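You operate a simulated robot arm through the tools that you are given. There is no shell and no other tool. Be economical: measure what you need, move in short steps, check, and stop when the job is done.

You run a simulated robot arm. Do the job below in one go: nothing can be reset, and whatever is moved stays where it is left.

Task
Take the brown spare pulley from the top of the sample table and put it on top of the box there. Open the belt drawer, take the shim on the top of the sample table and put it away inside and shut the drawer again. Put the purple grease tin on the top of the sample table away on the upper shelf of the shelving. Put the cream small tin from the top of the sample table on the table under the winnower chute and the teal small tin on the back of the far deck. Stack the tall box labelled "57" from the top of the sample table on top of the tall box labelled "92". Do these in any order.
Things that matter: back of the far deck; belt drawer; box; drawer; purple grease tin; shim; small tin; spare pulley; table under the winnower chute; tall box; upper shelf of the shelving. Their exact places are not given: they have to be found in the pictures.

It is judged by the outcome, as a careful person would: the job done as asked, and still so three seconds after it is handed in. It fails if anything else is knocked over, pushed out of place, dropped, spilled or broken.

Robot
A 6-joint arm with a two-finger gripper on a trunk, on a base that drives. Base frame: it is fixed to the floor where the robot stands at the start and does not move with it; the origin is under the middle of the robot, x ahead of it, y to its left, z up; the surface under the hand at the start is at about z = 750. Units: mm, degrees, N and s.
With the tool pointing down near the work surface it reaches from about 120 to 840 mm from the robot's upright axis, wherever it stands. Its first joint turns from -166.0 to 166.0 degrees. Places, roughly: back of the far deck [-500, -4900, 1000]; belt drawer [-2700, -6600, 900]; box [750, 250, 750]; drawer [-2700, -6600, 900]; purple grease tin (10x10x6 cm) [800, -400, 800]; shim (6x4x2 cm) [700, 0, 800]; small tin [500, -250, 750]; spare pulley [750, 0, 750]; table under the winnower chute (15x24 cm) [400, 560, 760]; tall box [750, -750, 750]; upper shelf of the shelving (109x23 cm) [-2820, 80, 1640]. Payload 1.66 kg.
Tool frame: the origin (TCP) lies between the finger pads and is the grasp point; the fingertips stand 16 mm ahead of it; z points along the fingers, y is the line along which they close. The gripper opens to 111 mm. The gripper's body begins 104 mm behind the TCP.
Orientation is that of the tool frame in the base frame, as a unit quaternion [x, y, z, w]. With the fingers straight down and closing along the base's y, the tool's x points along the base's -x, its y along +y and its z along -z.

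Tools
- The arm moves only by the tool nudge_tool. Its argument "moves" is a list of rows, each an object (a shift or turn left out is 0, a gripper value left out holds the last) with "travel": the shift along the tool's x, y, z in mm, a list of three; "angular": the turn, a rotation vector about the tool's x, y, z in degrees, a list of three. In form: [{"travel": [tx, ty, tz], "angular": [ax, ay, az]}, ...]. A call has 1 to 12 rows; each row is the pose to reach, as a shift and turn from the pose commanded when the call began, along the tool's axes at that moment. "fingers" is the opening in per cent of the stroke, from 0 (shut) to 100 (fully open), set as the call begins (left out, the last holds). Each row takes 0.2 s and may step no farther than 50 mm and 8.6 degrees from the row before; otherwise, or with a gripper value out of range, the whole call is refused. A pose out of reach is approached as far as the arm can. The call stops where the force on the tool passes 40 N (or 10 N more than at its start, if that is more) or the arm is blocked; 0.2 s more then pass. Each finger halts on what it meets, pressing with about 24 N; the grip force reading is that of the motor and also rises with nothing between the fingers. The clock runs only during rows and for 0.2 s after the last one: add rows that repeat a pose to give the fingers time. The reply holds the time, the measured pose of the TCP, the force on the tool along the base axes, the opening and the grip force, in the units named above and with some noise, with the torque about the TCP (base axes, N m) and any sound that the robot's microphone picked up, and new pictures: "pictures" is both (left out), scene, wrist or none.
- Cameras (640 x 400 px; columns grow to the right, rows downward): "scene" is now at [59.2, 167.5, 1431.5]; the picture's right is [-0.27, -0.96, 0.00], its down [-0.68, 0.19, -0.71] and it looks along [0.68, -0.19, -0.71] (base axes); focal length 255 px, centre (320, 200). "wrist" rides on the gripper at [70, 14, -143] in the tool frame; the picture's right is [-0.19, 0.98, 0.00], its down [-0.87, -0.17, -0.47] and it looks along [-0.46, -0.09, 0.88] (tool axes); focal length 230 px, centre (320, 200).
- slide_trunk(by): slides the trunk up (or, below 0, down) by that many mm; the arm and the scene camera ride with it, the base frame stays. It gives what a move gives, with no picture.
- base_move(legs): drives the robot by 1 to 6 legs, each [ahead, left, turn to the left] in mm, mm and degrees, along the robot's own axes; the way and the turn of a leg run together, so that a leg with both is an arc; at most 1500 mm and 180 degrees a leg. The arm and the cameras ride along, it lands a little off, and it stops where it bumps. It gives what a move gives, and a new picture of the scene camera.
- turn_head(pan, tilt): turns the head with the scene camera to pan (to the left, within 120 degrees either way) and tilt (down, from -29 to 69), counted from straight ahead of the robot. It gives what a move gives, and a new picture of the scene camera.
- measure_at(camera, pixels): for up to 12 pixels [column, row] of the newest picture of that camera ("zoom" is the newest enlarged one), the place [x, y, z] in the base frame of the surface seen there, good to about 2 mm. The clock stands still meanwhile.
- enlarge(camera, box): a new picture of the part [left, top, right, bottom] of that camera's present view, enlarged. The clock stands still meanwhile.
- sign_off(): hands the job in; it is judged then, once.

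Work in short steps. Measure before you move; look again where a grasp or a placing could have gone wrong, and mend it. You have 138 turns and 260 pictures in all, those below and enlarged ones among them. Open the gripper and draw the arm clear of the work before you hand the job in, unless the task says otherwise; then end with one line.

The tools are called by a JSON object that holds its "method" and its "body". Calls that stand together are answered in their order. nudge_tool: Moves the arm, as the interface text tells. Its arguments: {"type":"object","properties":{"moves":{"type":"array","items":{"type":"object","properties":{"travel":{"type":"array","items":{"type":"number"}},"angular":{"type":"array","items":{"type":"number"}}}}},"fingers":{"type":"number"},"pictures":{"type":"string","enum":["both","scene","wrist","none"]}},"required":["moves"]} The other tools are called the same way: slide_trunk (by) slides the trunk up or down; base_move (legs) drives the base; turn_head (pan, tilt) turns the head that bears the scene camera; measure_at (camera, pixels) gives the place of the surface under pixels of a picture; enlarge (camera, box) takes an enlarged picture of a part of a camera's view; sign_off () hands the job in.

At the start:

```text
time: 0.0
tcp_pos: [429.0, -123.8, 1139.2]
tool_rot: [0.0, 1.0, 0.0, 0.001]
contact_force: [-0.2, -0.6, -0.2]
ft_torque: [0.02, -0.01, 0.02]
finger_gap: 110.8
finger_force: 0.1
trunk travel left (down, up): [-25.0, 565.0]
robot x, y, heading: [-0.1, -1.9, 0.1]
head pan, tilt: [-15.4, 45.1]
```

scene: 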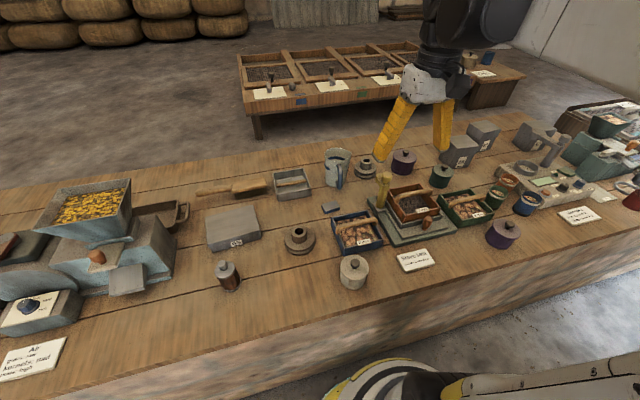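
wrist: 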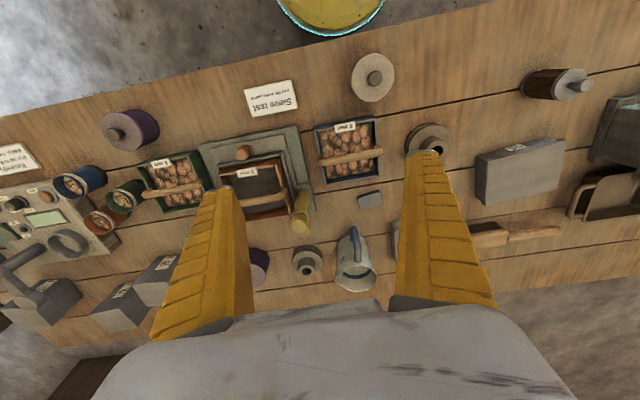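

The scene shows a cluttered table; I enlarge two parts of it to identify the objects.

{"method": "enlarge", "body": {"camera": "scene", "box": [180, 130, 420, 300]}}

{"method": "enlarge", "body": {"camera": "scene", "box": [400, 80, 640, 260]}}

{"method": "enlarge", "body": {"camera": "scene", "box": [0, 160, 280, 390]}}

{"method": "measure_at", "body": {"camera": "scene", "pixels": [[297, 232], [297, 250], [366, 163], [232, 222], [331, 207], [404, 156], [502, 230], [353, 266], [440, 173], [460, 145], [483, 130], [40, 310]]}}

```text
2.35 times, centred on (300, 215) of scene
```

zoom: 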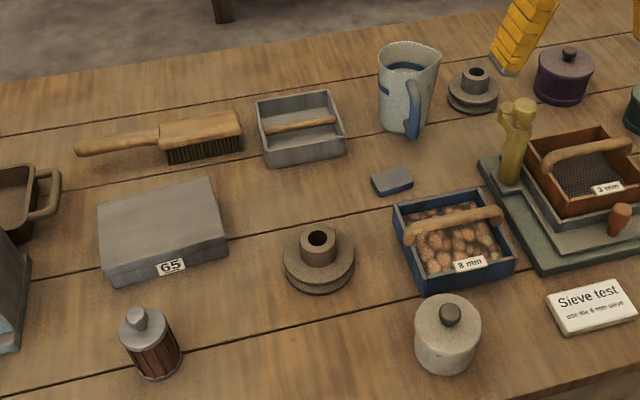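

```text
2.22 times, centred on (520, 170) of scene
```

zoom: 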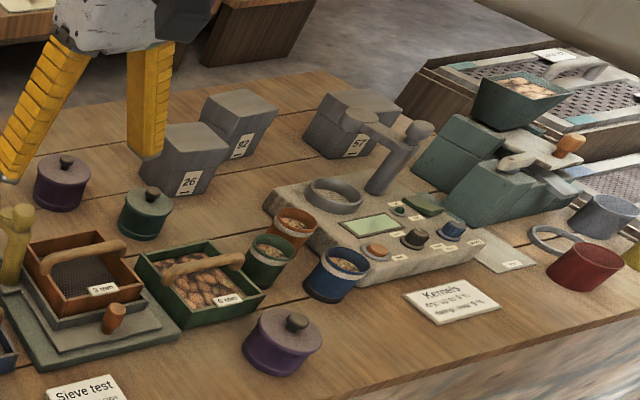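

```text
1.74 times, centred on (140, 275) of scene
```

zoom: 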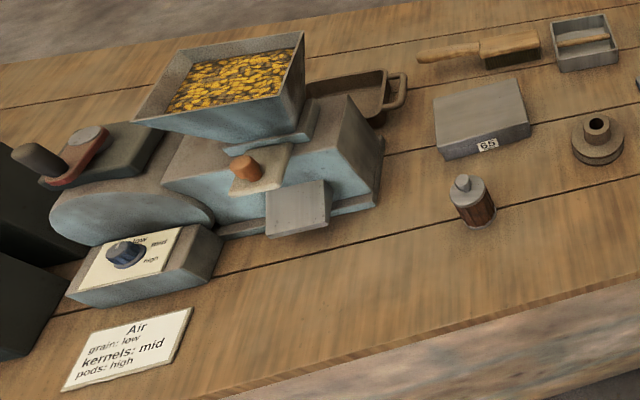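

```text
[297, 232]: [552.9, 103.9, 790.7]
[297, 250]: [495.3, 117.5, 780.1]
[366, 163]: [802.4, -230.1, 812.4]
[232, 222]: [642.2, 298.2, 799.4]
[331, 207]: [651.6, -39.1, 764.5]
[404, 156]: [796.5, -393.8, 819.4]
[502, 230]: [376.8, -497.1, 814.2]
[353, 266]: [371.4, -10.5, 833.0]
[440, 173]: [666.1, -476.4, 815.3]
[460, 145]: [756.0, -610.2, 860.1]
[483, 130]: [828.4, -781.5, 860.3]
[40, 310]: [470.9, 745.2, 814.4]
```

I compare the two pulleys and the two purple tins closely before choosing.

{"method": "enlarge", "body": {"camera": "scene", "box": [270, 140, 430, 260]}}

{"method": "enlarge", "body": {"camera": "wrist", "box": [230, 100, 470, 300]}}

{"method": "turn_head", "body": {"pan": -50, "tilt": 35}}

```text
3.33 times, centred on (350, 200) of scene
```

zoom: 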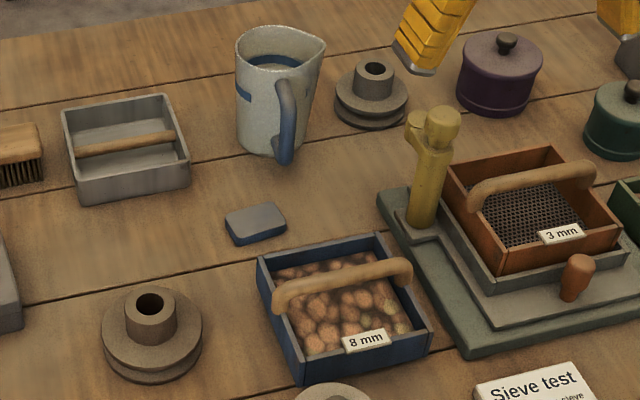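

```text
2.00 times, centred on (350, 200) of wrist
```

zoom: 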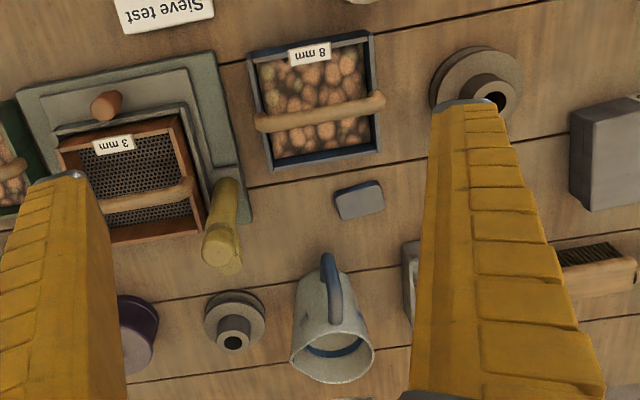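

```text
time: 1.0
tcp_pos: [427.6, -123.0, 1138.5]
tool_rot: [0.0, 1.0, -0.001, 0.0]
contact_force: [0.4, -0.6, 0.9]
ft_torque: [0.03, 0.02, -0.01]
finger_gap: 110.9
finger_force: 0.1
trunk travel left (down, up): [-25.0, 565.0]
robot x, y, heading: [-1.1, -2.8, -0.1]
head pan, tilt: [-50.0, 35.0]
```

scene: 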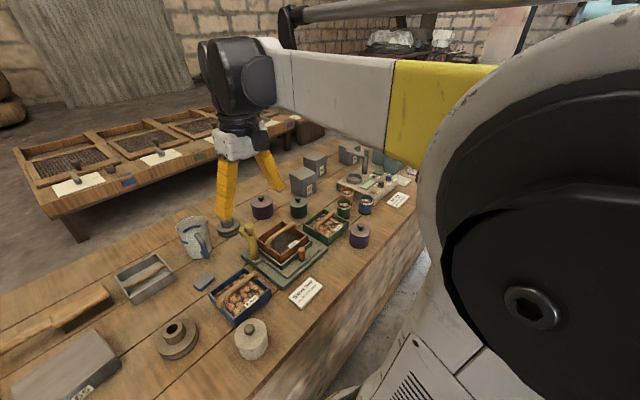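

The front pulley is the brown one, the rear one is greyer. I look back at the original view and measure the pulley, box and purple tin geometry.

{"method": "turn_head", "body": {"pan": 5, "tilt": 50}}

{"method": "enlarge", "body": {"camera": "scene", "box": [200, 120, 440, 270]}}

```text
time: 2.2
tcp_pos: [428.2, -123.8, 1139.0]
tool_rot: [0.0, 1.0, -0.001, 0.0]
contact_force: [0.0, -0.8, 0.2]
ft_torque: [-0.02, -0.04, 0.04]
finger_gap: 111.2
finger_force: 0.0
trunk travel left (down, up): [-25.0, 565.0]
robot x, y, heading: [-0.1, -2.2, 0.3]
head pan, tilt: [5.0, 50.0]
```

scene: 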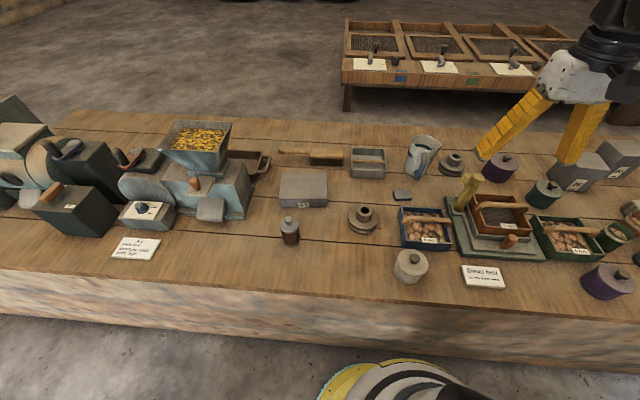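

```text
2.67 times, centred on (320, 195) of scene
```

zoom: 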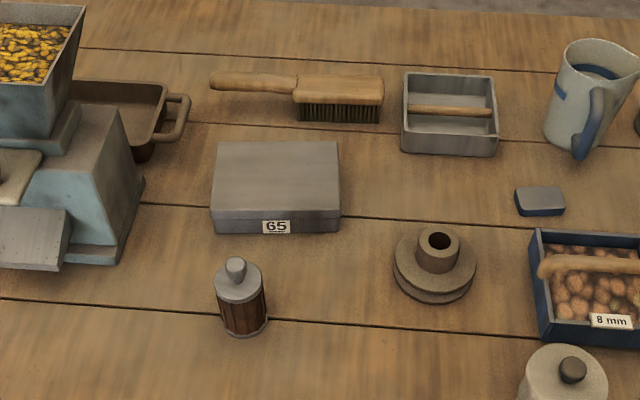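

I measure the pulley, box, shim, cream tin and the winnower area.

{"method": "measure_at", "body": {"camera": "zoom", "pixels": [[400, 265], [470, 265], [435, 296], [420, 238], [458, 240], [439, 230], [217, 145], [337, 145], [340, 210], [212, 210], [517, 195], [563, 195]]}}

{"method": "measure_at", "body": {"camera": "scene", "pixels": [[210, 200], [198, 218], [224, 218], [210, 235], [190, 250], [240, 250], [150, 205], [165, 225], [130, 245], [155, 255], [395, 265], [428, 265]]}}

{"method": "enlarge", "body": {"camera": "scene", "box": [90, 110, 330, 280]}}

```text
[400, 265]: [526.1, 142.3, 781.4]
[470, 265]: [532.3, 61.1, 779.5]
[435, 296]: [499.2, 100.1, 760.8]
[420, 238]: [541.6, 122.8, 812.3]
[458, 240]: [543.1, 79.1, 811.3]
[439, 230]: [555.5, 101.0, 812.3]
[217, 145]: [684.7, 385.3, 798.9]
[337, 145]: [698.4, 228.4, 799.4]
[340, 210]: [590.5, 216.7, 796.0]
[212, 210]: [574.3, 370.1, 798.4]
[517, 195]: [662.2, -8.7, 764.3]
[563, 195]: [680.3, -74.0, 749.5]
```

```text
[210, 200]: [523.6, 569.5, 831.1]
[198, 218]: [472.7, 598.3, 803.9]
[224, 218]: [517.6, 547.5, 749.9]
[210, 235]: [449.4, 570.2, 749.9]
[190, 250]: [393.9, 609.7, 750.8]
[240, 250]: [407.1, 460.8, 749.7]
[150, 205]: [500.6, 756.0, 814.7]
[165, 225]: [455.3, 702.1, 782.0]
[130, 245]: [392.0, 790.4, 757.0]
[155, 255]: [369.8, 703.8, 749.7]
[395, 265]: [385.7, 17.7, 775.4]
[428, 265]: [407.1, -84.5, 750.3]
```

```text
2.35 times, centred on (210, 195) of scene
```

zoom: 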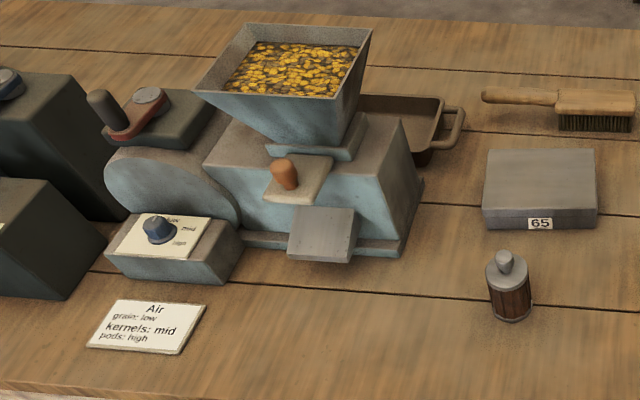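

The brown pulley's hub is about 44 mm wide, centred around (545,101), top z 812; flange top 781. I move the gripper above it and look with the wrist camera.

{"method": "nudge_tool", "body": {"moves": [{"travel": [-20, 38, 20]}, {"travel": [-40, 76, 40]}, {"travel": [-60, 114, 60]}, {"travel": [-80, 152, 80]}, {"travel": [-100, 190, 110]}, {"travel": [-116, 225, 140]}, {"travel": [-116, 225, 180]}, {"travel": [-116, 225, 180]}], "fingers": 100}}

{"method": "enlarge", "body": {"camera": "wrist", "box": [200, 100, 440, 250]}}

```text
refused: row 5 steps farther than a row can; nothing moved
```

```text
2.67 times, centred on (320, 175) of wrist
```

zoom: 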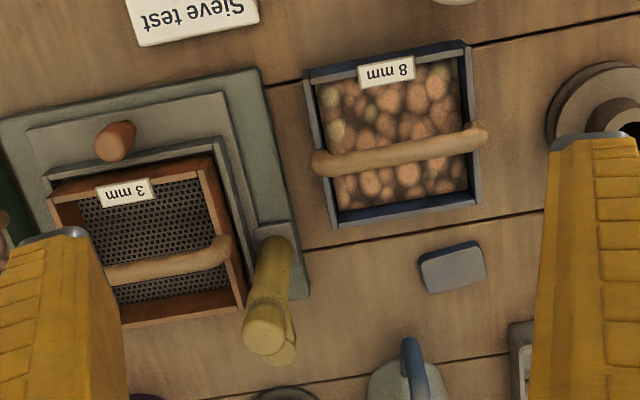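

Same move with smaller steps.

{"method": "nudge_tool", "body": {"moves": [{"travel": [-18, 36, 22]}, {"travel": [-36, 72, 45]}, {"travel": [-55, 108, 68]}, {"travel": [-75, 144, 90]}, {"travel": [-92, 180, 113]}, {"travel": [-108, 212, 140]}, {"travel": [-116, 225, 180]}, {"travel": [-116, 225, 180]}], "fingers": 100}}

```text
time: 4.0
tcp_pos: [543.9, 105.0, 957.3]
tool_rot: [0.0, 1.0, 0.0, 0.001]
contact_force: [-0.8, 0.4, 0.8]
ft_torque: [0.0, 0.0, -0.01]
finger_gap: 111.1
finger_force: 0.1
trunk travel left (down, up): [-25.0, 565.0]
robot x, y, heading: [-2.6, -0.1, -0.2]
head pan, tilt: [5.0, 50.0]
```

scene: 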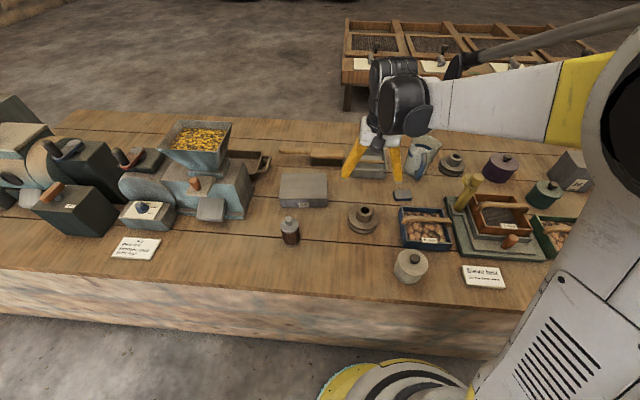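
wrist: 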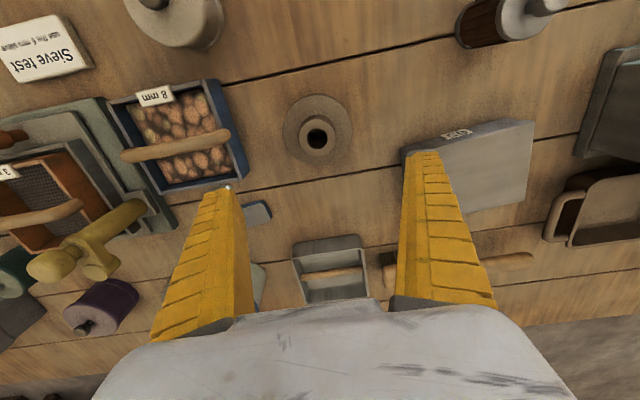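

I measure the hub rim in the wrist view at (317,138).

{"method": "measure_at", "body": {"camera": "wrist", "pixels": [[302, 138], [333, 138], [317, 124], [317, 153], [287, 128], [347, 128], [317, 98], [330, 138]]}}

{"method": "enlarge", "body": {"camera": "wrist", "box": [250, 80, 390, 180]}}

```text
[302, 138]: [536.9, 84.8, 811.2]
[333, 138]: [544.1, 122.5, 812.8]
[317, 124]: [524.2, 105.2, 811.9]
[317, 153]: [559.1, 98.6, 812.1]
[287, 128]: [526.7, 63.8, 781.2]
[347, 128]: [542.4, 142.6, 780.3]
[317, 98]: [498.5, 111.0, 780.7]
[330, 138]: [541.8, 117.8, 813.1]
```

```text
4.00 times, centred on (320, 130) of wrist
```

zoom: 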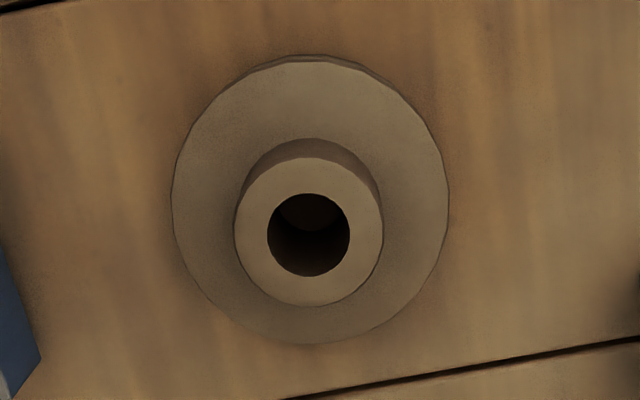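

Hub centre about (541,102.5), 38 mm diameter. I descend to z≈801 and close.

{"method": "nudge_tool", "body": {"moves": [{"travel": [3, 0, 45]}, {"travel": [3, 0, 90]}, {"travel": [3, 0, 130]}, {"travel": [3, 0, 156]}, {"travel": [3, 0, 156]}], "pictures": "wrist"}}

{"method": "nudge_tool", "body": {"moves": [{"travel": [0, 0, 0]}, {"travel": [0, 0, 0]}, {"travel": [0, 0, 0]}], "fingers": 0, "pictures": "wrist"}}

```text
time: 5.2
tcp_pos: [540.9, 99.7, 802.8]
tool_rot: [-0.001, 1.0, 0.0, 0.0]
contact_force: [0.0, 0.0, 0.5]
ft_torque: [0.0, 0.01, -0.02]
finger_gap: 111.0
finger_force: 0.1
trunk travel left (down, up): [-25.0, 565.0]
robot x, y, heading: [-0.1, -2.8, -0.0]
head pan, tilt: [5.0, 50.0]
```

wrist: 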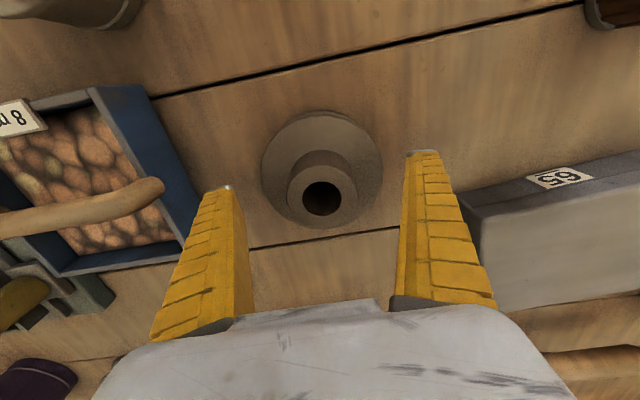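

```text
time: 6.0
tcp_pos: [540.4, 102.3, 803.7]
tool_rot: [0.0, 1.0, 0.0, 0.0]
contact_force: [-0.4, 3.3, 0.2]
ft_torque: [0.05, -0.04, -0.05]
finger_gap: 42.7
finger_force: 23.6
trunk travel left (down, up): [-25.0, 565.0]
robot x, y, heading: [2.6, 1.0, 0.3]
head pan, tilt: [5.0, 50.0]
```

wrist: 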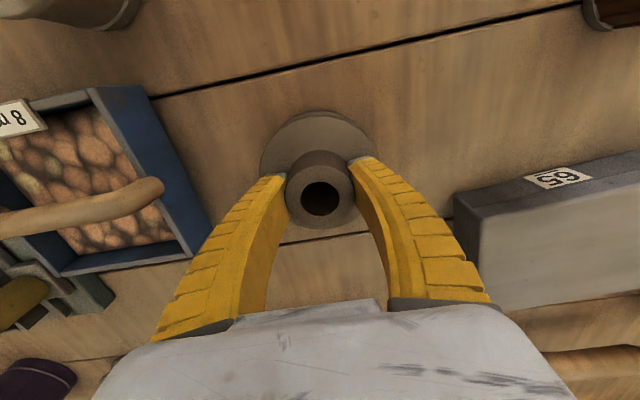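

Gripped. I lift, carry to the box centre (637,300), staying above z≈900.

{"method": "nudge_tool", "body": {"moves": [{"travel": [0, 0, -45]}, {"travel": [0, 0, -90]}, {"travel": [-10, 20, -120]}, {"travel": [-30, 60, -120]}, {"travel": [-50, 100, -120]}, {"travel": [-70, 140, -120]}, {"travel": [-88, 180, -120]}, {"travel": [-96, 198, -120]}, {"travel": [-96, 198, -120]}, {"travel": [-96, 198, -85]}, {"travel": [-96, 198, -65]}, {"travel": [-96, 198, -65]}]}}

```text
time: 8.6
tcp_pos: [636.2, 300.9, 864.1]
tool_rot: [0.0, 1.0, 0.0, 0.0]
contact_force: [-0.2, 0.2, -11.6]
ft_torque: [0.02, 0.03, 0.01]
finger_gap: 38.9
finger_force: 24.2
trunk travel left (down, up): [-25.0, 565.0]
robot x, y, heading: [0.4, 1.4, -0.2]
head pan, tilt: [5.0, 50.0]
```

scene: 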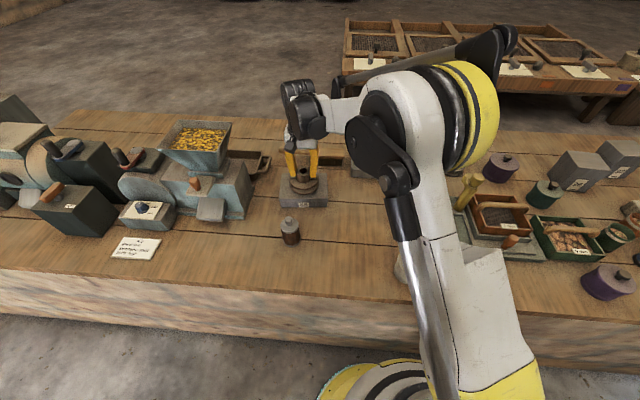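
wrist: 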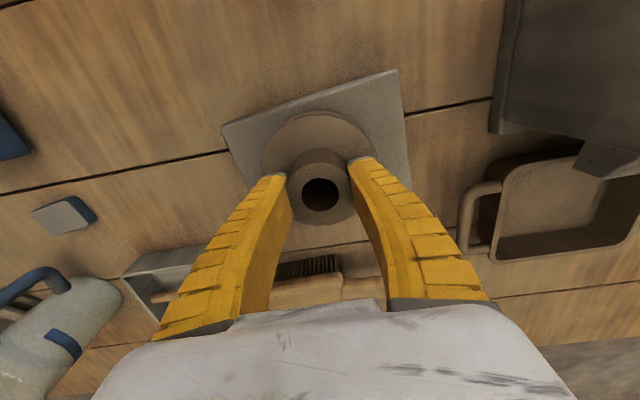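

The pulley is over the box; lower ~13 mm till it settles.

{"method": "nudge_tool", "body": {"moves": [{"travel": [0, 0, 6]}, {"travel": [0, 0, 11]}, {"travel": [0, 0, 13]}, {"travel": [0, 0, 13]}], "pictures": "none"}}

```text
time: 9.6
tcp_pos: [636.1, 299.0, 856.9]
tool_rot: [0.0, 1.0, 0.0, 0.001]
contact_force: [2.5, 3.4, 14.7]
ft_torque: [0.05, 0.1, -0.06]
finger_gap: 41.0
finger_force: 23.9
trunk travel left (down, up): [-25.0, 565.0]
robot x, y, heading: [1.8, 0.1, -0.1]
head pan, tilt: [5.0, 50.0]
```

Contact is felt (+15 N); release and rise.

{"method": "nudge_tool", "body": {"moves": [{"travel": [0, 0, -2]}, {"travel": [0, 0, -2]}, {"travel": [0, 0, -2]}, {"travel": [0, 0, -40]}, {"travel": [0, 0, -85]}, {"travel": [0, 0, -130]}, {"travel": [0, 0, -130]}], "fingers": 100}}

```text
time: 11.2
tcp_pos: [641.7, 300.9, 987.9]
tool_rot: [0.0, 1.0, 0.0, 0.0]
contact_force: [-0.6, 0.0, 0.1]
ft_torque: [-0.01, -0.02, 0.0]
finger_gap: 110.9
finger_force: 0.0
trunk travel left (down, up): [-25.0, 565.0]
robot x, y, heading: [0.8, 0.8, 0.1]
head pan, tilt: [5.0, 50.0]
```

scene: 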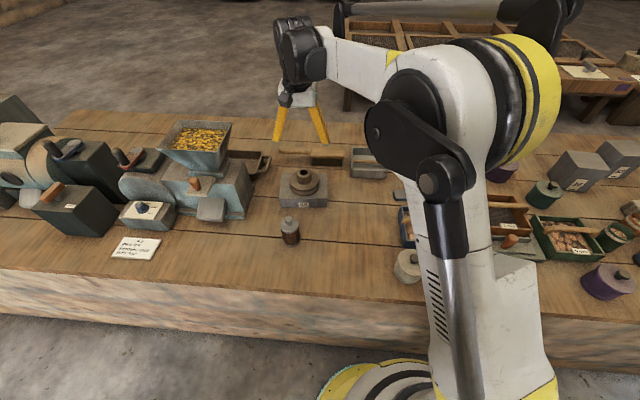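
wrist: 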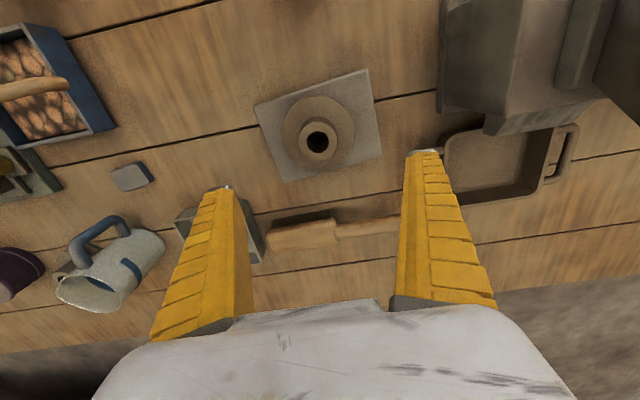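

Pulley is on the box. Now to the cream tin near (371,-10).

{"method": "nudge_tool", "body": {"moves": [{"travel": [28, -32, -5]}, {"travel": [57, -66, -10]}, {"travel": [87, -101, -10]}, {"travel": [117, -136, -10]}, {"travel": [147, -171, -10]}, {"travel": [177, -206, -10]}, {"travel": [207, -241, -10]}, {"travel": [237, -276, -10]}, {"travel": [260, -303, -5]}, {"travel": [268, -311, 0]}, {"travel": [268, -311, 0]}]}}

{"method": "enlarge", "body": {"camera": "wrist", "box": [230, 60, 410, 200]}}

```text
time: 13.6
tcp_pos: [369.8, -12.8, 983.5]
tool_rot: [-0.001, 1.0, 0.0, 0.0]
contact_force: [-0.4, 0.4, -0.2]
ft_torque: [0.01, 0.01, 0.01]
finger_gap: 110.8
finger_force: 0.1
trunk travel left (down, up): [-25.0, 565.0]
robot x, y, heading: [2.0, -4.8, -0.2]
head pan, tilt: [5.0, 50.0]
```

scene: 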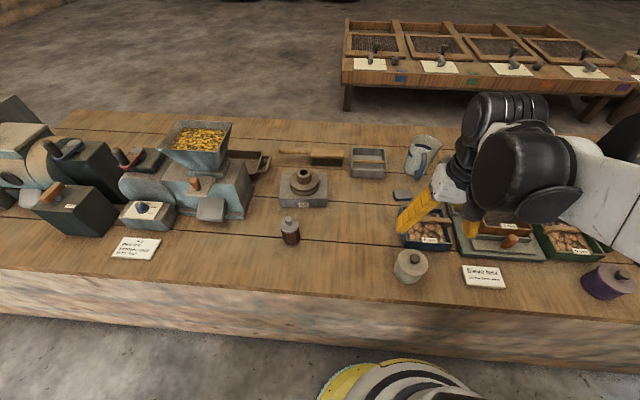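
wrist: 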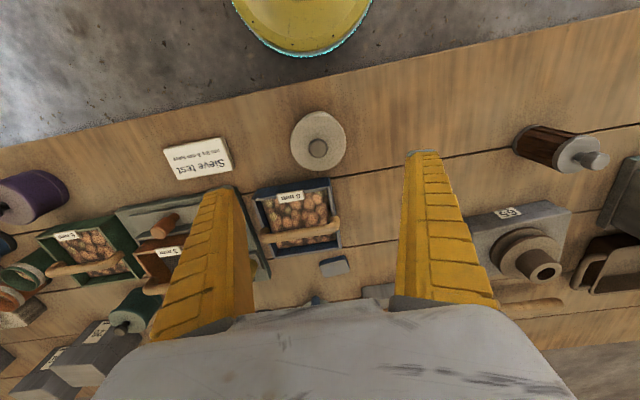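

```text
2.86 times, centred on (320, 130) of wrist
```

zoom: 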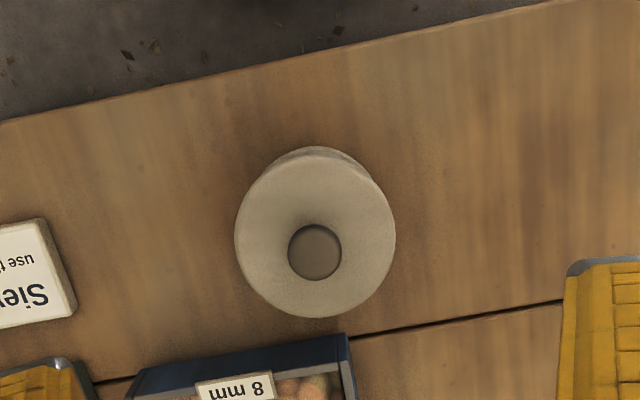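

I measure the tin's rim and knob in the enlarged view.

{"method": "measure_at", "body": {"camera": "zoom", "pixels": [[238, 235], [392, 235], [315, 158], [315, 312], [315, 250], [290, 250], [341, 250], [315, 276], [340, 360], [150, 390]]}}

```text
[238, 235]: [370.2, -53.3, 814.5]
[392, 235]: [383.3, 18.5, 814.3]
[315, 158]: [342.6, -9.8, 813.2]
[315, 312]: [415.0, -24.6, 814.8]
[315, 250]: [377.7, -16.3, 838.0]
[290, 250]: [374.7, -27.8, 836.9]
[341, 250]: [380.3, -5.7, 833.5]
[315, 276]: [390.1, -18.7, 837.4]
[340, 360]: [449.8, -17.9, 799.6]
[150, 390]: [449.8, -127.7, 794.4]
```

Tin centre (378,-17), Ø73, lid top 814, knob top 838. Descend to z≈790 and close.

{"method": "nudge_tool", "body": {"moves": [{"travel": [-8, -4, 45]}, {"travel": [-8, -4, 90]}, {"travel": [-8, -4, 130]}, {"travel": [-8, -4, 165]}, {"travel": [-8, -4, 193]}, {"travel": [-8, -4, 193]}], "pictures": "wrist"}}

{"method": "nudge_tool", "body": {"moves": [{"travel": [0, 0, 0]}, {"travel": [0, 0, 0]}, {"travel": [0, 0, 0]}], "fingers": 0, "pictures": "wrist"}}

```text
time: 15.0
tcp_pos: [379.1, -15.8, 791.9]
tool_rot: [0.0, 1.0, 0.0, 0.001]
contact_force: [0.9, 0.8, -0.7]
ft_torque: [-0.01, 0.0, 0.04]
finger_gap: 110.7
finger_force: 0.1
trunk travel left (down, up): [-25.0, 565.0]
robot x, y, heading: [0.8, 1.1, -0.4]
head pan, tilt: [5.0, 50.0]
```

wrist: 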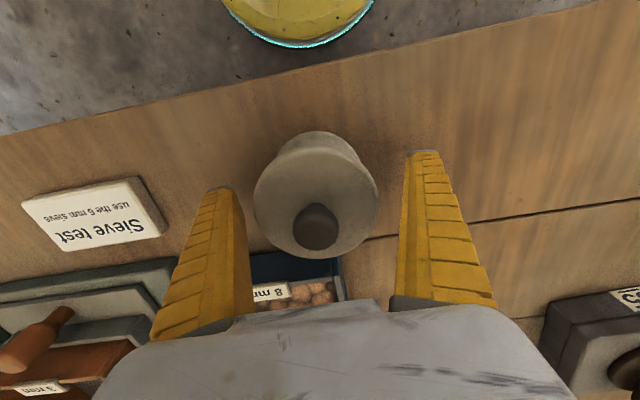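

```text
time: 15.8
tcp_pos: [378.3, -15.4, 792.6]
tool_rot: [0.0, 1.0, 0.0, 0.0]
contact_force: [-0.7, 0.1, 0.0]
ft_torque: [0.01, 0.04, 0.05]
finger_gap: 72.9
finger_force: 24.0
trunk travel left (down, up): [-25.0, 565.0]
robot x, y, heading: [1.1, -0.9, 0.0]
head pan, tilt: [5.0, 50.0]
heard: snap
```

wrist: 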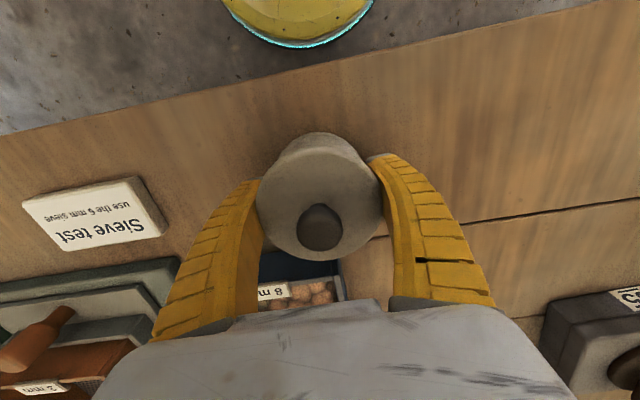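

A snap was heard and a dark line appeared at the right finger (435,261); I look closer before moving.

{"method": "enlarge", "body": {"camera": "wrist", "box": [230, 120, 510, 310]}}

```text
2.11 times, centred on (370, 215) of wrist
```

zoom: 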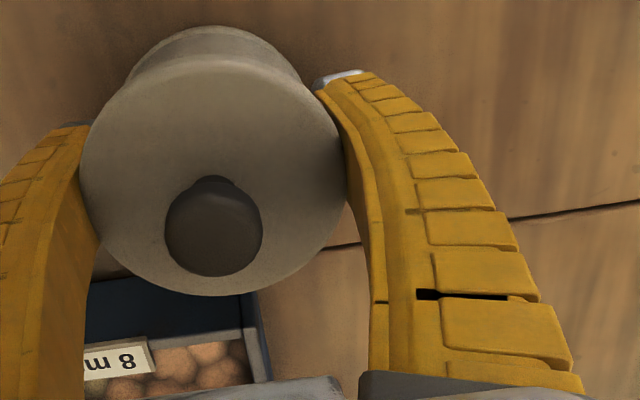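

The right finger shows a crack between ribs; the grip reads 24 N still. I lift a little and see whether the hold is symmetric and firm.

{"method": "nudge_tool", "body": {"moves": [{"travel": [0, 0, -15]}, {"travel": [0, 0, -30]}, {"travel": [0, 0, -30]}]}}

```text
time: 16.6
tcp_pos: [378.9, -16.7, 822.4]
tool_rot: [-0.001, 1.0, 0.001, 0.0]
contact_force: [0.4, -0.5, 0.4]
ft_torque: [-0.02, 0.0, 0.02]
finger_gap: 73.1
finger_force: 23.9
trunk travel left (down, up): [-25.0, 565.0]
robot x, y, heading: [-1.6, -4.3, 0.2]
head pan, tilt: [5.0, 50.0]
```

scene: 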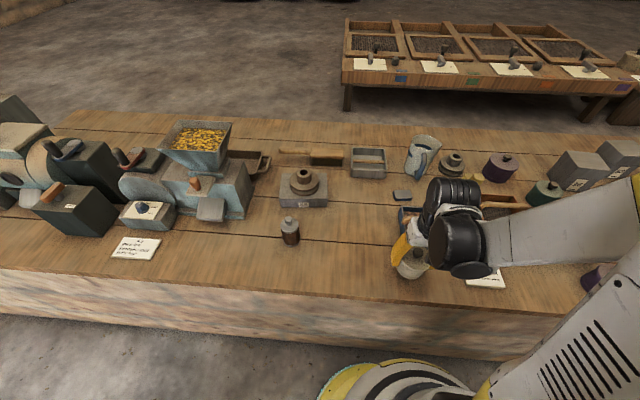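
wrist: 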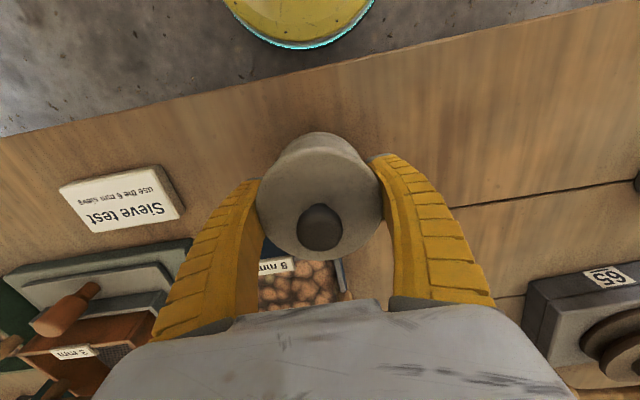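

Tin is held and lifted. Carry to (395,560) at z≈905, then lower to just above.

{"method": "nudge_tool", "body": {"moves": [{"travel": [0, 0, -45]}, {"travel": [0, 20, -85]}, {"travel": [0, 68, -85]}, {"travel": [0, 116, -85]}, {"travel": [0, 164, -85]}, {"travel": [0, 212, -85]}, {"travel": [0, 260, -85]}, {"travel": [0, 308, -85]}, {"travel": [0, 356, -85]}, {"travel": [0, 404, -85]}, {"travel": [-2, 452, -85]}, {"travel": [-6, 490, -85]}], "pictures": "none"}}

{"method": "nudge_tool", "body": {"moves": [{"travel": [-5, 45, 0]}, {"travel": [-11, 87, 0]}, {"travel": [-11, 87, 40]}, {"travel": [-11, 87, 80]}, {"travel": [-11, 87, 106]}, {"travel": [-11, 87, 106]}]}}

```text
time: 19.2
tcp_pos: [383.4, 476.8, 906.6]
tool_rot: [0.0, 1.0, -0.001, 0.0]
contact_force: [1.0, -1.1, -0.3]
ft_torque: [-0.02, -0.01, 0.02]
finger_gap: 73.0
finger_force: 24.1
trunk travel left (down, up): [-25.0, 565.0]
robot x, y, heading: [-0.3, -1.4, -0.0]
head pan, tilt: [5.0, 50.0]
```

```text
time: 20.6
tcp_pos: [392.6, 562.8, 799.8]
tool_rot: [0.0, 1.0, 0.0, 0.0]
contact_force: [-0.3, 0.3, -0.6]
ft_torque: [-0.03, -0.02, -0.03]
finger_gap: 73.1
finger_force: 24.1
trunk travel left (down, up): [-25.0, 565.0]
robot x, y, heading: [-2.1, 0.4, -0.2]
head pan, tilt: [5.0, 50.0]
```

scene: 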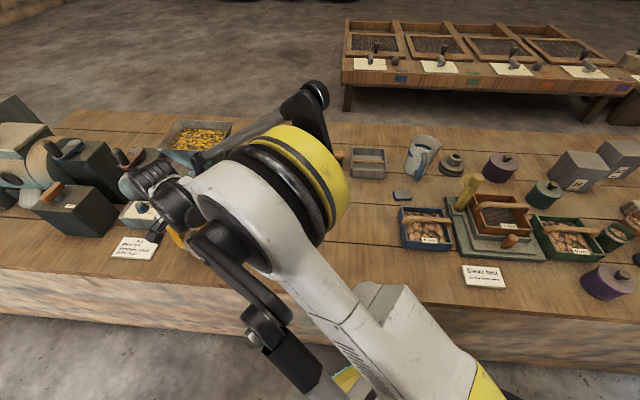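
wrist: 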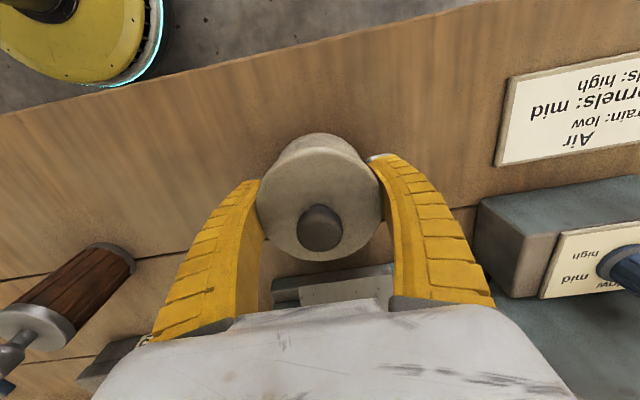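

Lower the last 8 mm with contact stop and release, then rise.

{"method": "nudge_tool", "body": {"moves": [{"travel": [0, 0, 4]}, {"travel": [0, 0, 8]}, {"travel": [0, 0, 8]}], "pictures": "none"}}

{"method": "nudge_tool", "body": {"moves": [{"travel": [0, 0, 0]}, {"travel": [0, 0, 0]}, {"travel": [0, 0, 0]}, {"travel": [0, 0, -40]}, {"travel": [0, 0, -85]}, {"travel": [0, 0, -130]}, {"travel": [0, 0, -175]}, {"travel": [0, 0, -175]}], "fingers": 100}}

```text
time: 21.4
tcp_pos: [394.3, 562.8, 792.9]
tool_rot: [0.0, 1.0, 0.0, 0.001]
contact_force: [-0.5, 0.2, -1.0]
ft_torque: [0.0, -0.01, 0.02]
finger_gap: 73.1
finger_force: 23.8
trunk travel left (down, up): [-25.0, 565.0]
robot x, y, heading: [0.2, -0.4, -0.1]
head pan, tilt: [5.0, 50.0]
```

```text
time: 23.2
tcp_pos: [393.9, 558.9, 968.4]
tool_rot: [0.0, 1.0, -0.001, 0.001]
contact_force: [-0.3, -0.3, 0.8]
ft_torque: [-0.01, 0.01, -0.02]
finger_gap: 110.9
finger_force: 0.0
trunk travel left (down, up): [-25.0, 565.0]
robot x, y, heading: [0.5, 0.6, -0.1]
head pan, tilt: [5.0, 50.0]
heard: snap
```

scene: 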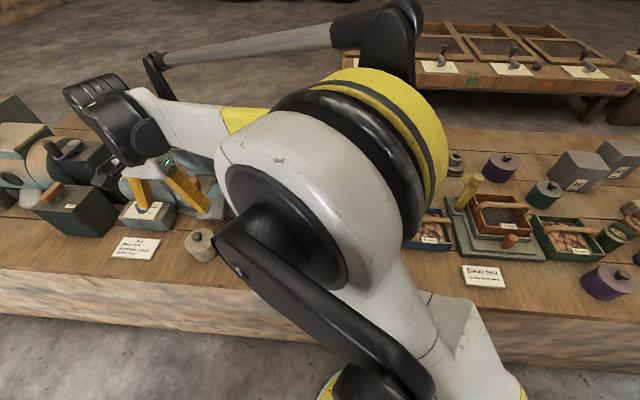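
wrist: 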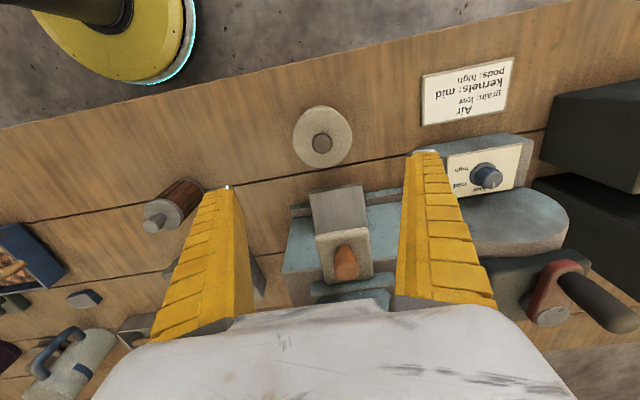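

Cream tin stands under the chute. Next the tall boxes: retract the arm to the middle and look to the right along the driving way.

{"method": "nudge_tool", "body": {"moves": [{"travel": [0, -40, -25]}, {"travel": [0, -82, -50]}, {"travel": [0, -125, -75]}, {"travel": [0, -170, -95]}, {"travel": [0, -218, -100]}, {"travel": [0, -266, -100]}, {"travel": [0, -314, -100]}, {"travel": [0, -362, -100]}, {"travel": [0, -410, -100]}, {"travel": [0, -458, -100]}, {"travel": [0, -506, -100]}, {"travel": [0, -554, -100]}], "pictures": "none"}}

{"method": "turn_head", "body": {"pan": -90, "tilt": 25}}

{"method": "turn_head", "body": {"pan": -120, "tilt": 10}}

{"method": "turn_head", "body": {"pan": 120, "tilt": 10}}

```text
time: 25.8
tcp_pos: [393.9, 8.1, 1069.5]
tool_rot: [0.0, 1.0, 0.0, 0.0]
contact_force: [-0.7, 0.2, 0.6]
ft_torque: [0.0, 0.02, 0.0]
finger_gap: 110.9
finger_force: 0.1
trunk travel left (down, up): [-25.0, 565.0]
robot x, y, heading: [2.5, 2.1, 0.0]
head pan, tilt: [5.0, 50.0]
```

```text
time: 27.6
tcp_pos: [394.2, 8.5, 1070.9]
tool_rot: [0.0, 1.0, 0.001, 0.0]
contact_force: [0.1, -0.9, 0.7]
ft_torque: [-0.01, 0.0, -0.02]
finger_gap: 110.9
finger_force: 0.1
trunk travel left (down, up): [-25.0, 565.0]
robot x, y, heading: [-1.4, -0.7, 0.0]
head pan, tilt: [-90.0, 25.0]
```

scene: 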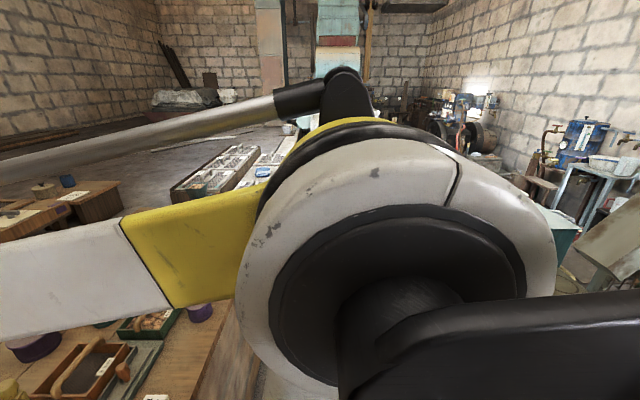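

```text
time: 28.5
tcp_pos: [395.2, 7.8, 1069.0]
tool_rot: [0.0, 1.0, 0.001, 0.0]
contact_force: [-0.7, -0.4, 0.3]
ft_torque: [0.02, -0.01, 0.0]
finger_gap: 110.9
finger_force: 0.1
trunk travel left (down, up): [-25.0, 565.0]
robot x, y, heading: [-4.8, 0.6, -0.1]
head pan, tilt: [-120.0, 10.0]
```

scene: 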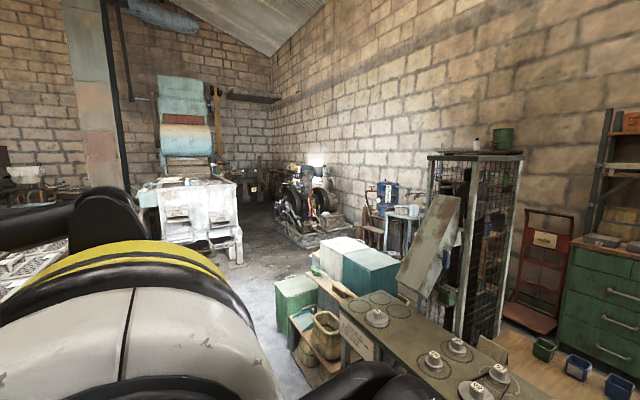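

```text
time: 31.9
tcp_pos: [395.2, 7.5, 1068.0]
tool_rot: [0.0, 1.0, 0.0, 0.0]
contact_force: [0.3, -0.2, 0.9]
ft_torque: [0.02, 0.0, -0.02]
finger_gap: 110.9
finger_force: 0.1
trunk travel left (down, up): [-25.0, 565.0]
robot x, y, heading: [1.6, 2.3, 0.0]
head pan, tilt: [120.0, 10.0]
```

scene: 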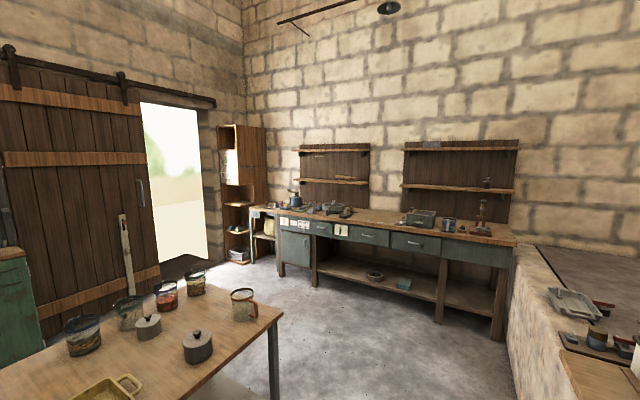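

I measure obstacles in this view (table behind-left, door, bench).

{"method": "measure_at", "body": {"camera": "scene", "pixels": [[245, 300], [281, 314], [8, 372], [120, 385], [200, 275], [275, 290], [340, 350], [515, 245], [500, 340], [15, 300], [580, 390], [420, 390]]}}

{"method": "turn_head", "body": {"pan": -120, "tilt": 25}}

```text
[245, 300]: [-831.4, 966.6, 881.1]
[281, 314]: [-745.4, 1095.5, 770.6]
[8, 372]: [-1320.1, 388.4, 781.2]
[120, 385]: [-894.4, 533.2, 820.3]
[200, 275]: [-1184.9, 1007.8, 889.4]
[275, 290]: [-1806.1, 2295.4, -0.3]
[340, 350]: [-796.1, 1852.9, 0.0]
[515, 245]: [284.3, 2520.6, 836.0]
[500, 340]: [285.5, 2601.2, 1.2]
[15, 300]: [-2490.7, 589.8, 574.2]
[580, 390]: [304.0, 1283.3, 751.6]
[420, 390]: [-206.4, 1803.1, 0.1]
```

```text
time: 35.3
tcp_pos: [395.8, 8.6, 1069.8]
tool_rot: [0.0, 1.0, 0.0, 0.0]
contact_force: [0.8, -0.3, -0.4]
ft_torque: [-0.04, 0.03, 0.0]
finger_gap: 110.8
finger_force: 0.0
trunk travel left (down, up): [-25.0, 565.0]
robot x, y, heading: [4.9, 0.2, -0.0]
head pan, tilt: [-120.0, 25.0]
```

scene: 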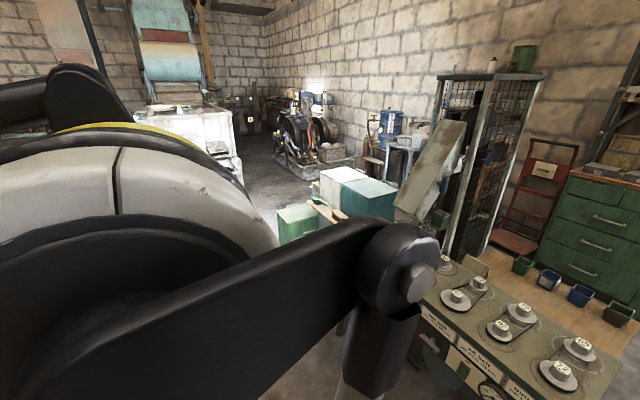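

I measure the counter and other obstacles behind right.

{"method": "measure_at", "body": {"camera": "scene", "pixels": [[440, 265], [430, 310], [500, 375], [615, 375], [280, 215], [300, 205], [445, 255], [370, 180], [350, 212], [520, 270], [620, 310], [270, 200]]}}

{"method": "turn_head", "body": {"pan": -100, "tilt": 5}}

```text
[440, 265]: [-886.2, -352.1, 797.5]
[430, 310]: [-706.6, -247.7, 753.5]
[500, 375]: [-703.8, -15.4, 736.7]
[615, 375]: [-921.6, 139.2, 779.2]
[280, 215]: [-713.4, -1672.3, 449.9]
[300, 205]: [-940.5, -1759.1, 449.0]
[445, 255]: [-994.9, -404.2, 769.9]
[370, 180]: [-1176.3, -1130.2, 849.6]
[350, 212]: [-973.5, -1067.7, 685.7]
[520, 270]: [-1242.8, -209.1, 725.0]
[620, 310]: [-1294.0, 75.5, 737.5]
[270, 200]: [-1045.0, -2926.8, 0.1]
```

```text
time: 36.1
tcp_pos: [393.9, 8.8, 1068.6]
tool_rot: [-0.001, 1.0, 0.0, 0.0]
contact_force: [-1.1, 0.0, 0.6]
ft_torque: [-0.01, -0.04, -0.02]
finger_gap: 110.7
finger_force: 0.0
trunk travel left (down, up): [-25.0, 565.0]
robot x, y, heading: [1.0, 1.2, -0.0]
head pan, tilt: [-100.0, 5.0]
```

scene: 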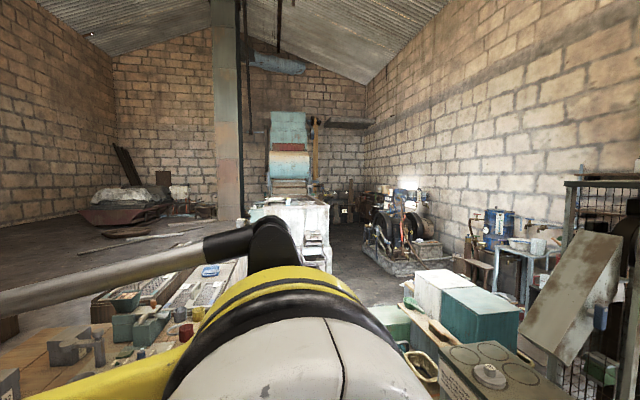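

I measure the far objects along the aisle.

{"method": "measure_at", "body": {"camera": "scene", "pixels": [[300, 210], [320, 250], [250, 212], [328, 272], [345, 212], [395, 225], [215, 265], [310, 238], [405, 320], [430, 370], [345, 270], [440, 265]]}}

{"method": "enlarge", "body": {"camera": "scene", "box": [200, 100, 460, 280]}}

```text
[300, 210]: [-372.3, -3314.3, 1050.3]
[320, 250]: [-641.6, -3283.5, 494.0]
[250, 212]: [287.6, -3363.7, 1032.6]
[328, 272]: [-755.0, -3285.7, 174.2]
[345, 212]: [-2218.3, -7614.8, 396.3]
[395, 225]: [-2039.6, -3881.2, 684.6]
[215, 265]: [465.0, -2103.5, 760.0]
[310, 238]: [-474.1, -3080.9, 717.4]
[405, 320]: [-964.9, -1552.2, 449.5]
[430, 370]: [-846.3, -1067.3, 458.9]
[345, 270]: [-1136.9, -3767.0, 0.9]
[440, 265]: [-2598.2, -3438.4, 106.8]
```

```text
2.22 times, centred on (330, 190) of scene
```

zoom: 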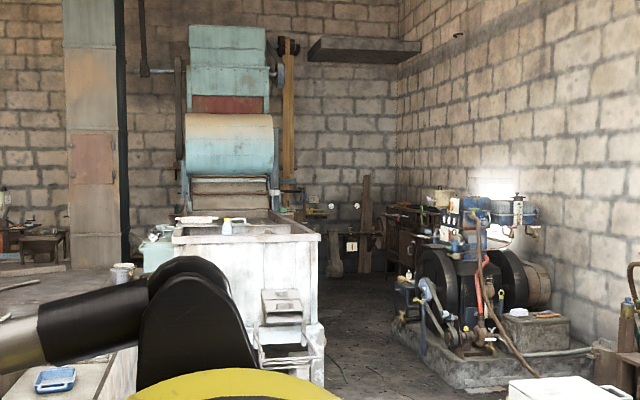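

Aisle at x≈0 is free to y≈-2000. I drive right 750 mm to reach the tall boxes, then look ahead.

{"method": "base_move", "body": {"legs": [[0, -750, 0]]}}

{"method": "turn_head", "body": {"pan": 10, "tilt": 45}}

{"method": "enlarge", "body": {"camera": "scene", "box": [260, 80, 500, 260]}}

```text
time: 40.2
tcp_pos: [395.1, -739.3, 1067.9]
tool_rot: [-0.001, 1.0, 0.001, 0.001]
contact_force: [0.8, -0.1, -0.1]
ft_torque: [0.0, 0.01, 0.02]
finger_gap: 111.2
finger_force: 0.0
trunk travel left (down, up): [-25.0, 565.0]
robot x, y, heading: [0.3, -753.8, -0.1]
head pan, tilt: [-100.0, 5.0]
```

scene: 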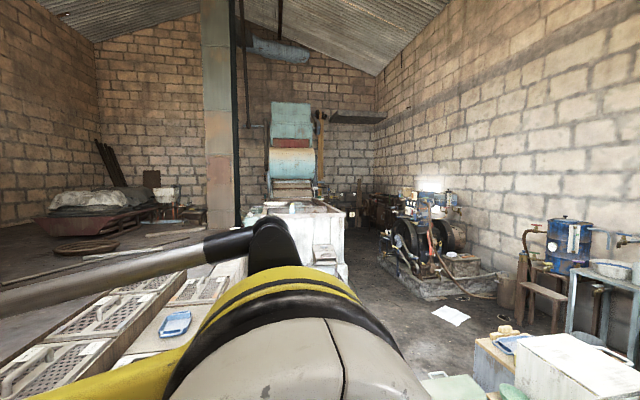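

```text
time: 42.0
tcp_pos: [394.8, -740.0, 1069.9]
tool_rot: [-0.001, 1.0, 0.0, 0.0]
contact_force: [-0.3, -0.1, 0.3]
ft_torque: [0.02, 0.01, -0.01]
finger_gap: 110.9
finger_force: 0.0
trunk travel left (down, up): [-25.0, 565.0]
robot x, y, heading: [4.1, -751.3, 0.2]
head pan, tilt: [10.0, 45.0]
```

scene: 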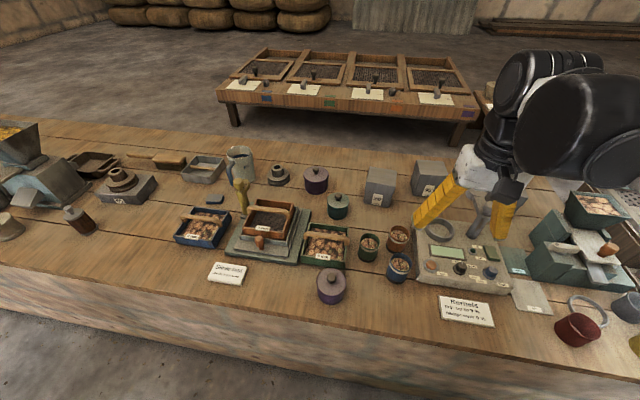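

```text
2.22 times, centred on (380, 170) of scene
```

zoom: 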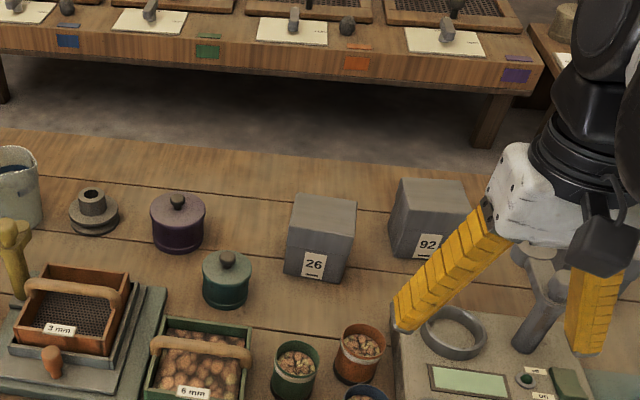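

Box 57 is hidden by the arm. I move the gripper over the boxes at about (640,-850,1080) and use the wrist camera.

{"method": "nudge_tool", "body": {"moves": [{"travel": [-40, -20, 0]}, {"travel": [-80, -40, 0]}, {"travel": [-120, -60, 0]}, {"travel": [-160, -80, 0]}, {"travel": [-200, -100, 0]}, {"travel": [-240, -115, 0]}, {"travel": [-240, -115, 0]}]}}

{"method": "enlarge", "body": {"camera": "wrist", "box": [150, 80, 450, 290]}}

```text
time: 43.6
tcp_pos: [634.3, -854.2, 1068.2]
tool_rot: [-0.002, 1.0, 0.001, 0.0]
contact_force: [1.2, 0.2, -0.6]
ft_torque: [-0.01, 0.0, -0.01]
finger_gap: 110.8
finger_force: 0.1
trunk travel left (down, up): [-25.0, 565.0]
robot x, y, heading: [3.0, -750.3, 0.3]
head pan, tilt: [10.0, 45.0]
```

scene: 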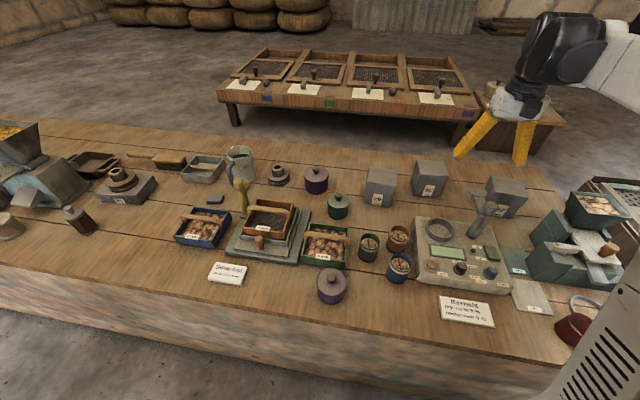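
wrist: 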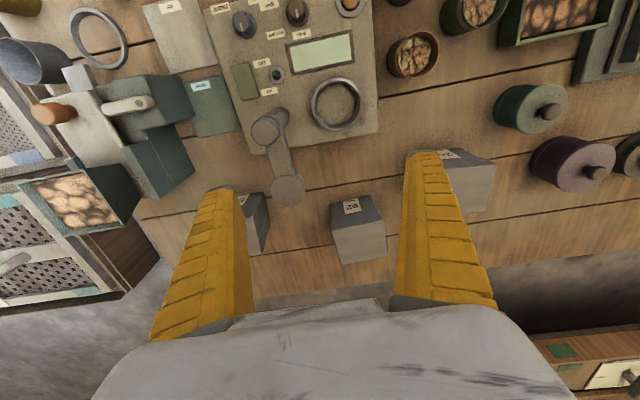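

```text
1.90 times, centred on (300, 185) of wrist
```

zoom: 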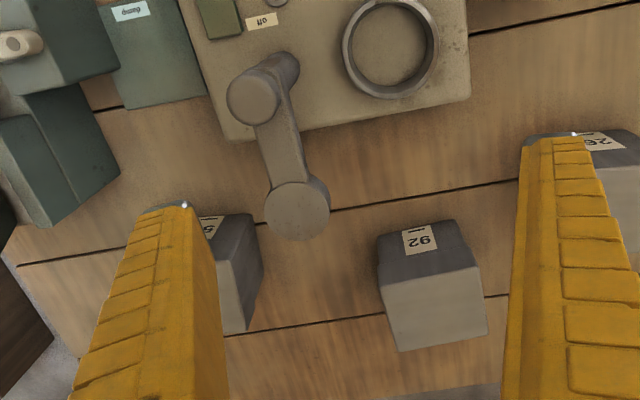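

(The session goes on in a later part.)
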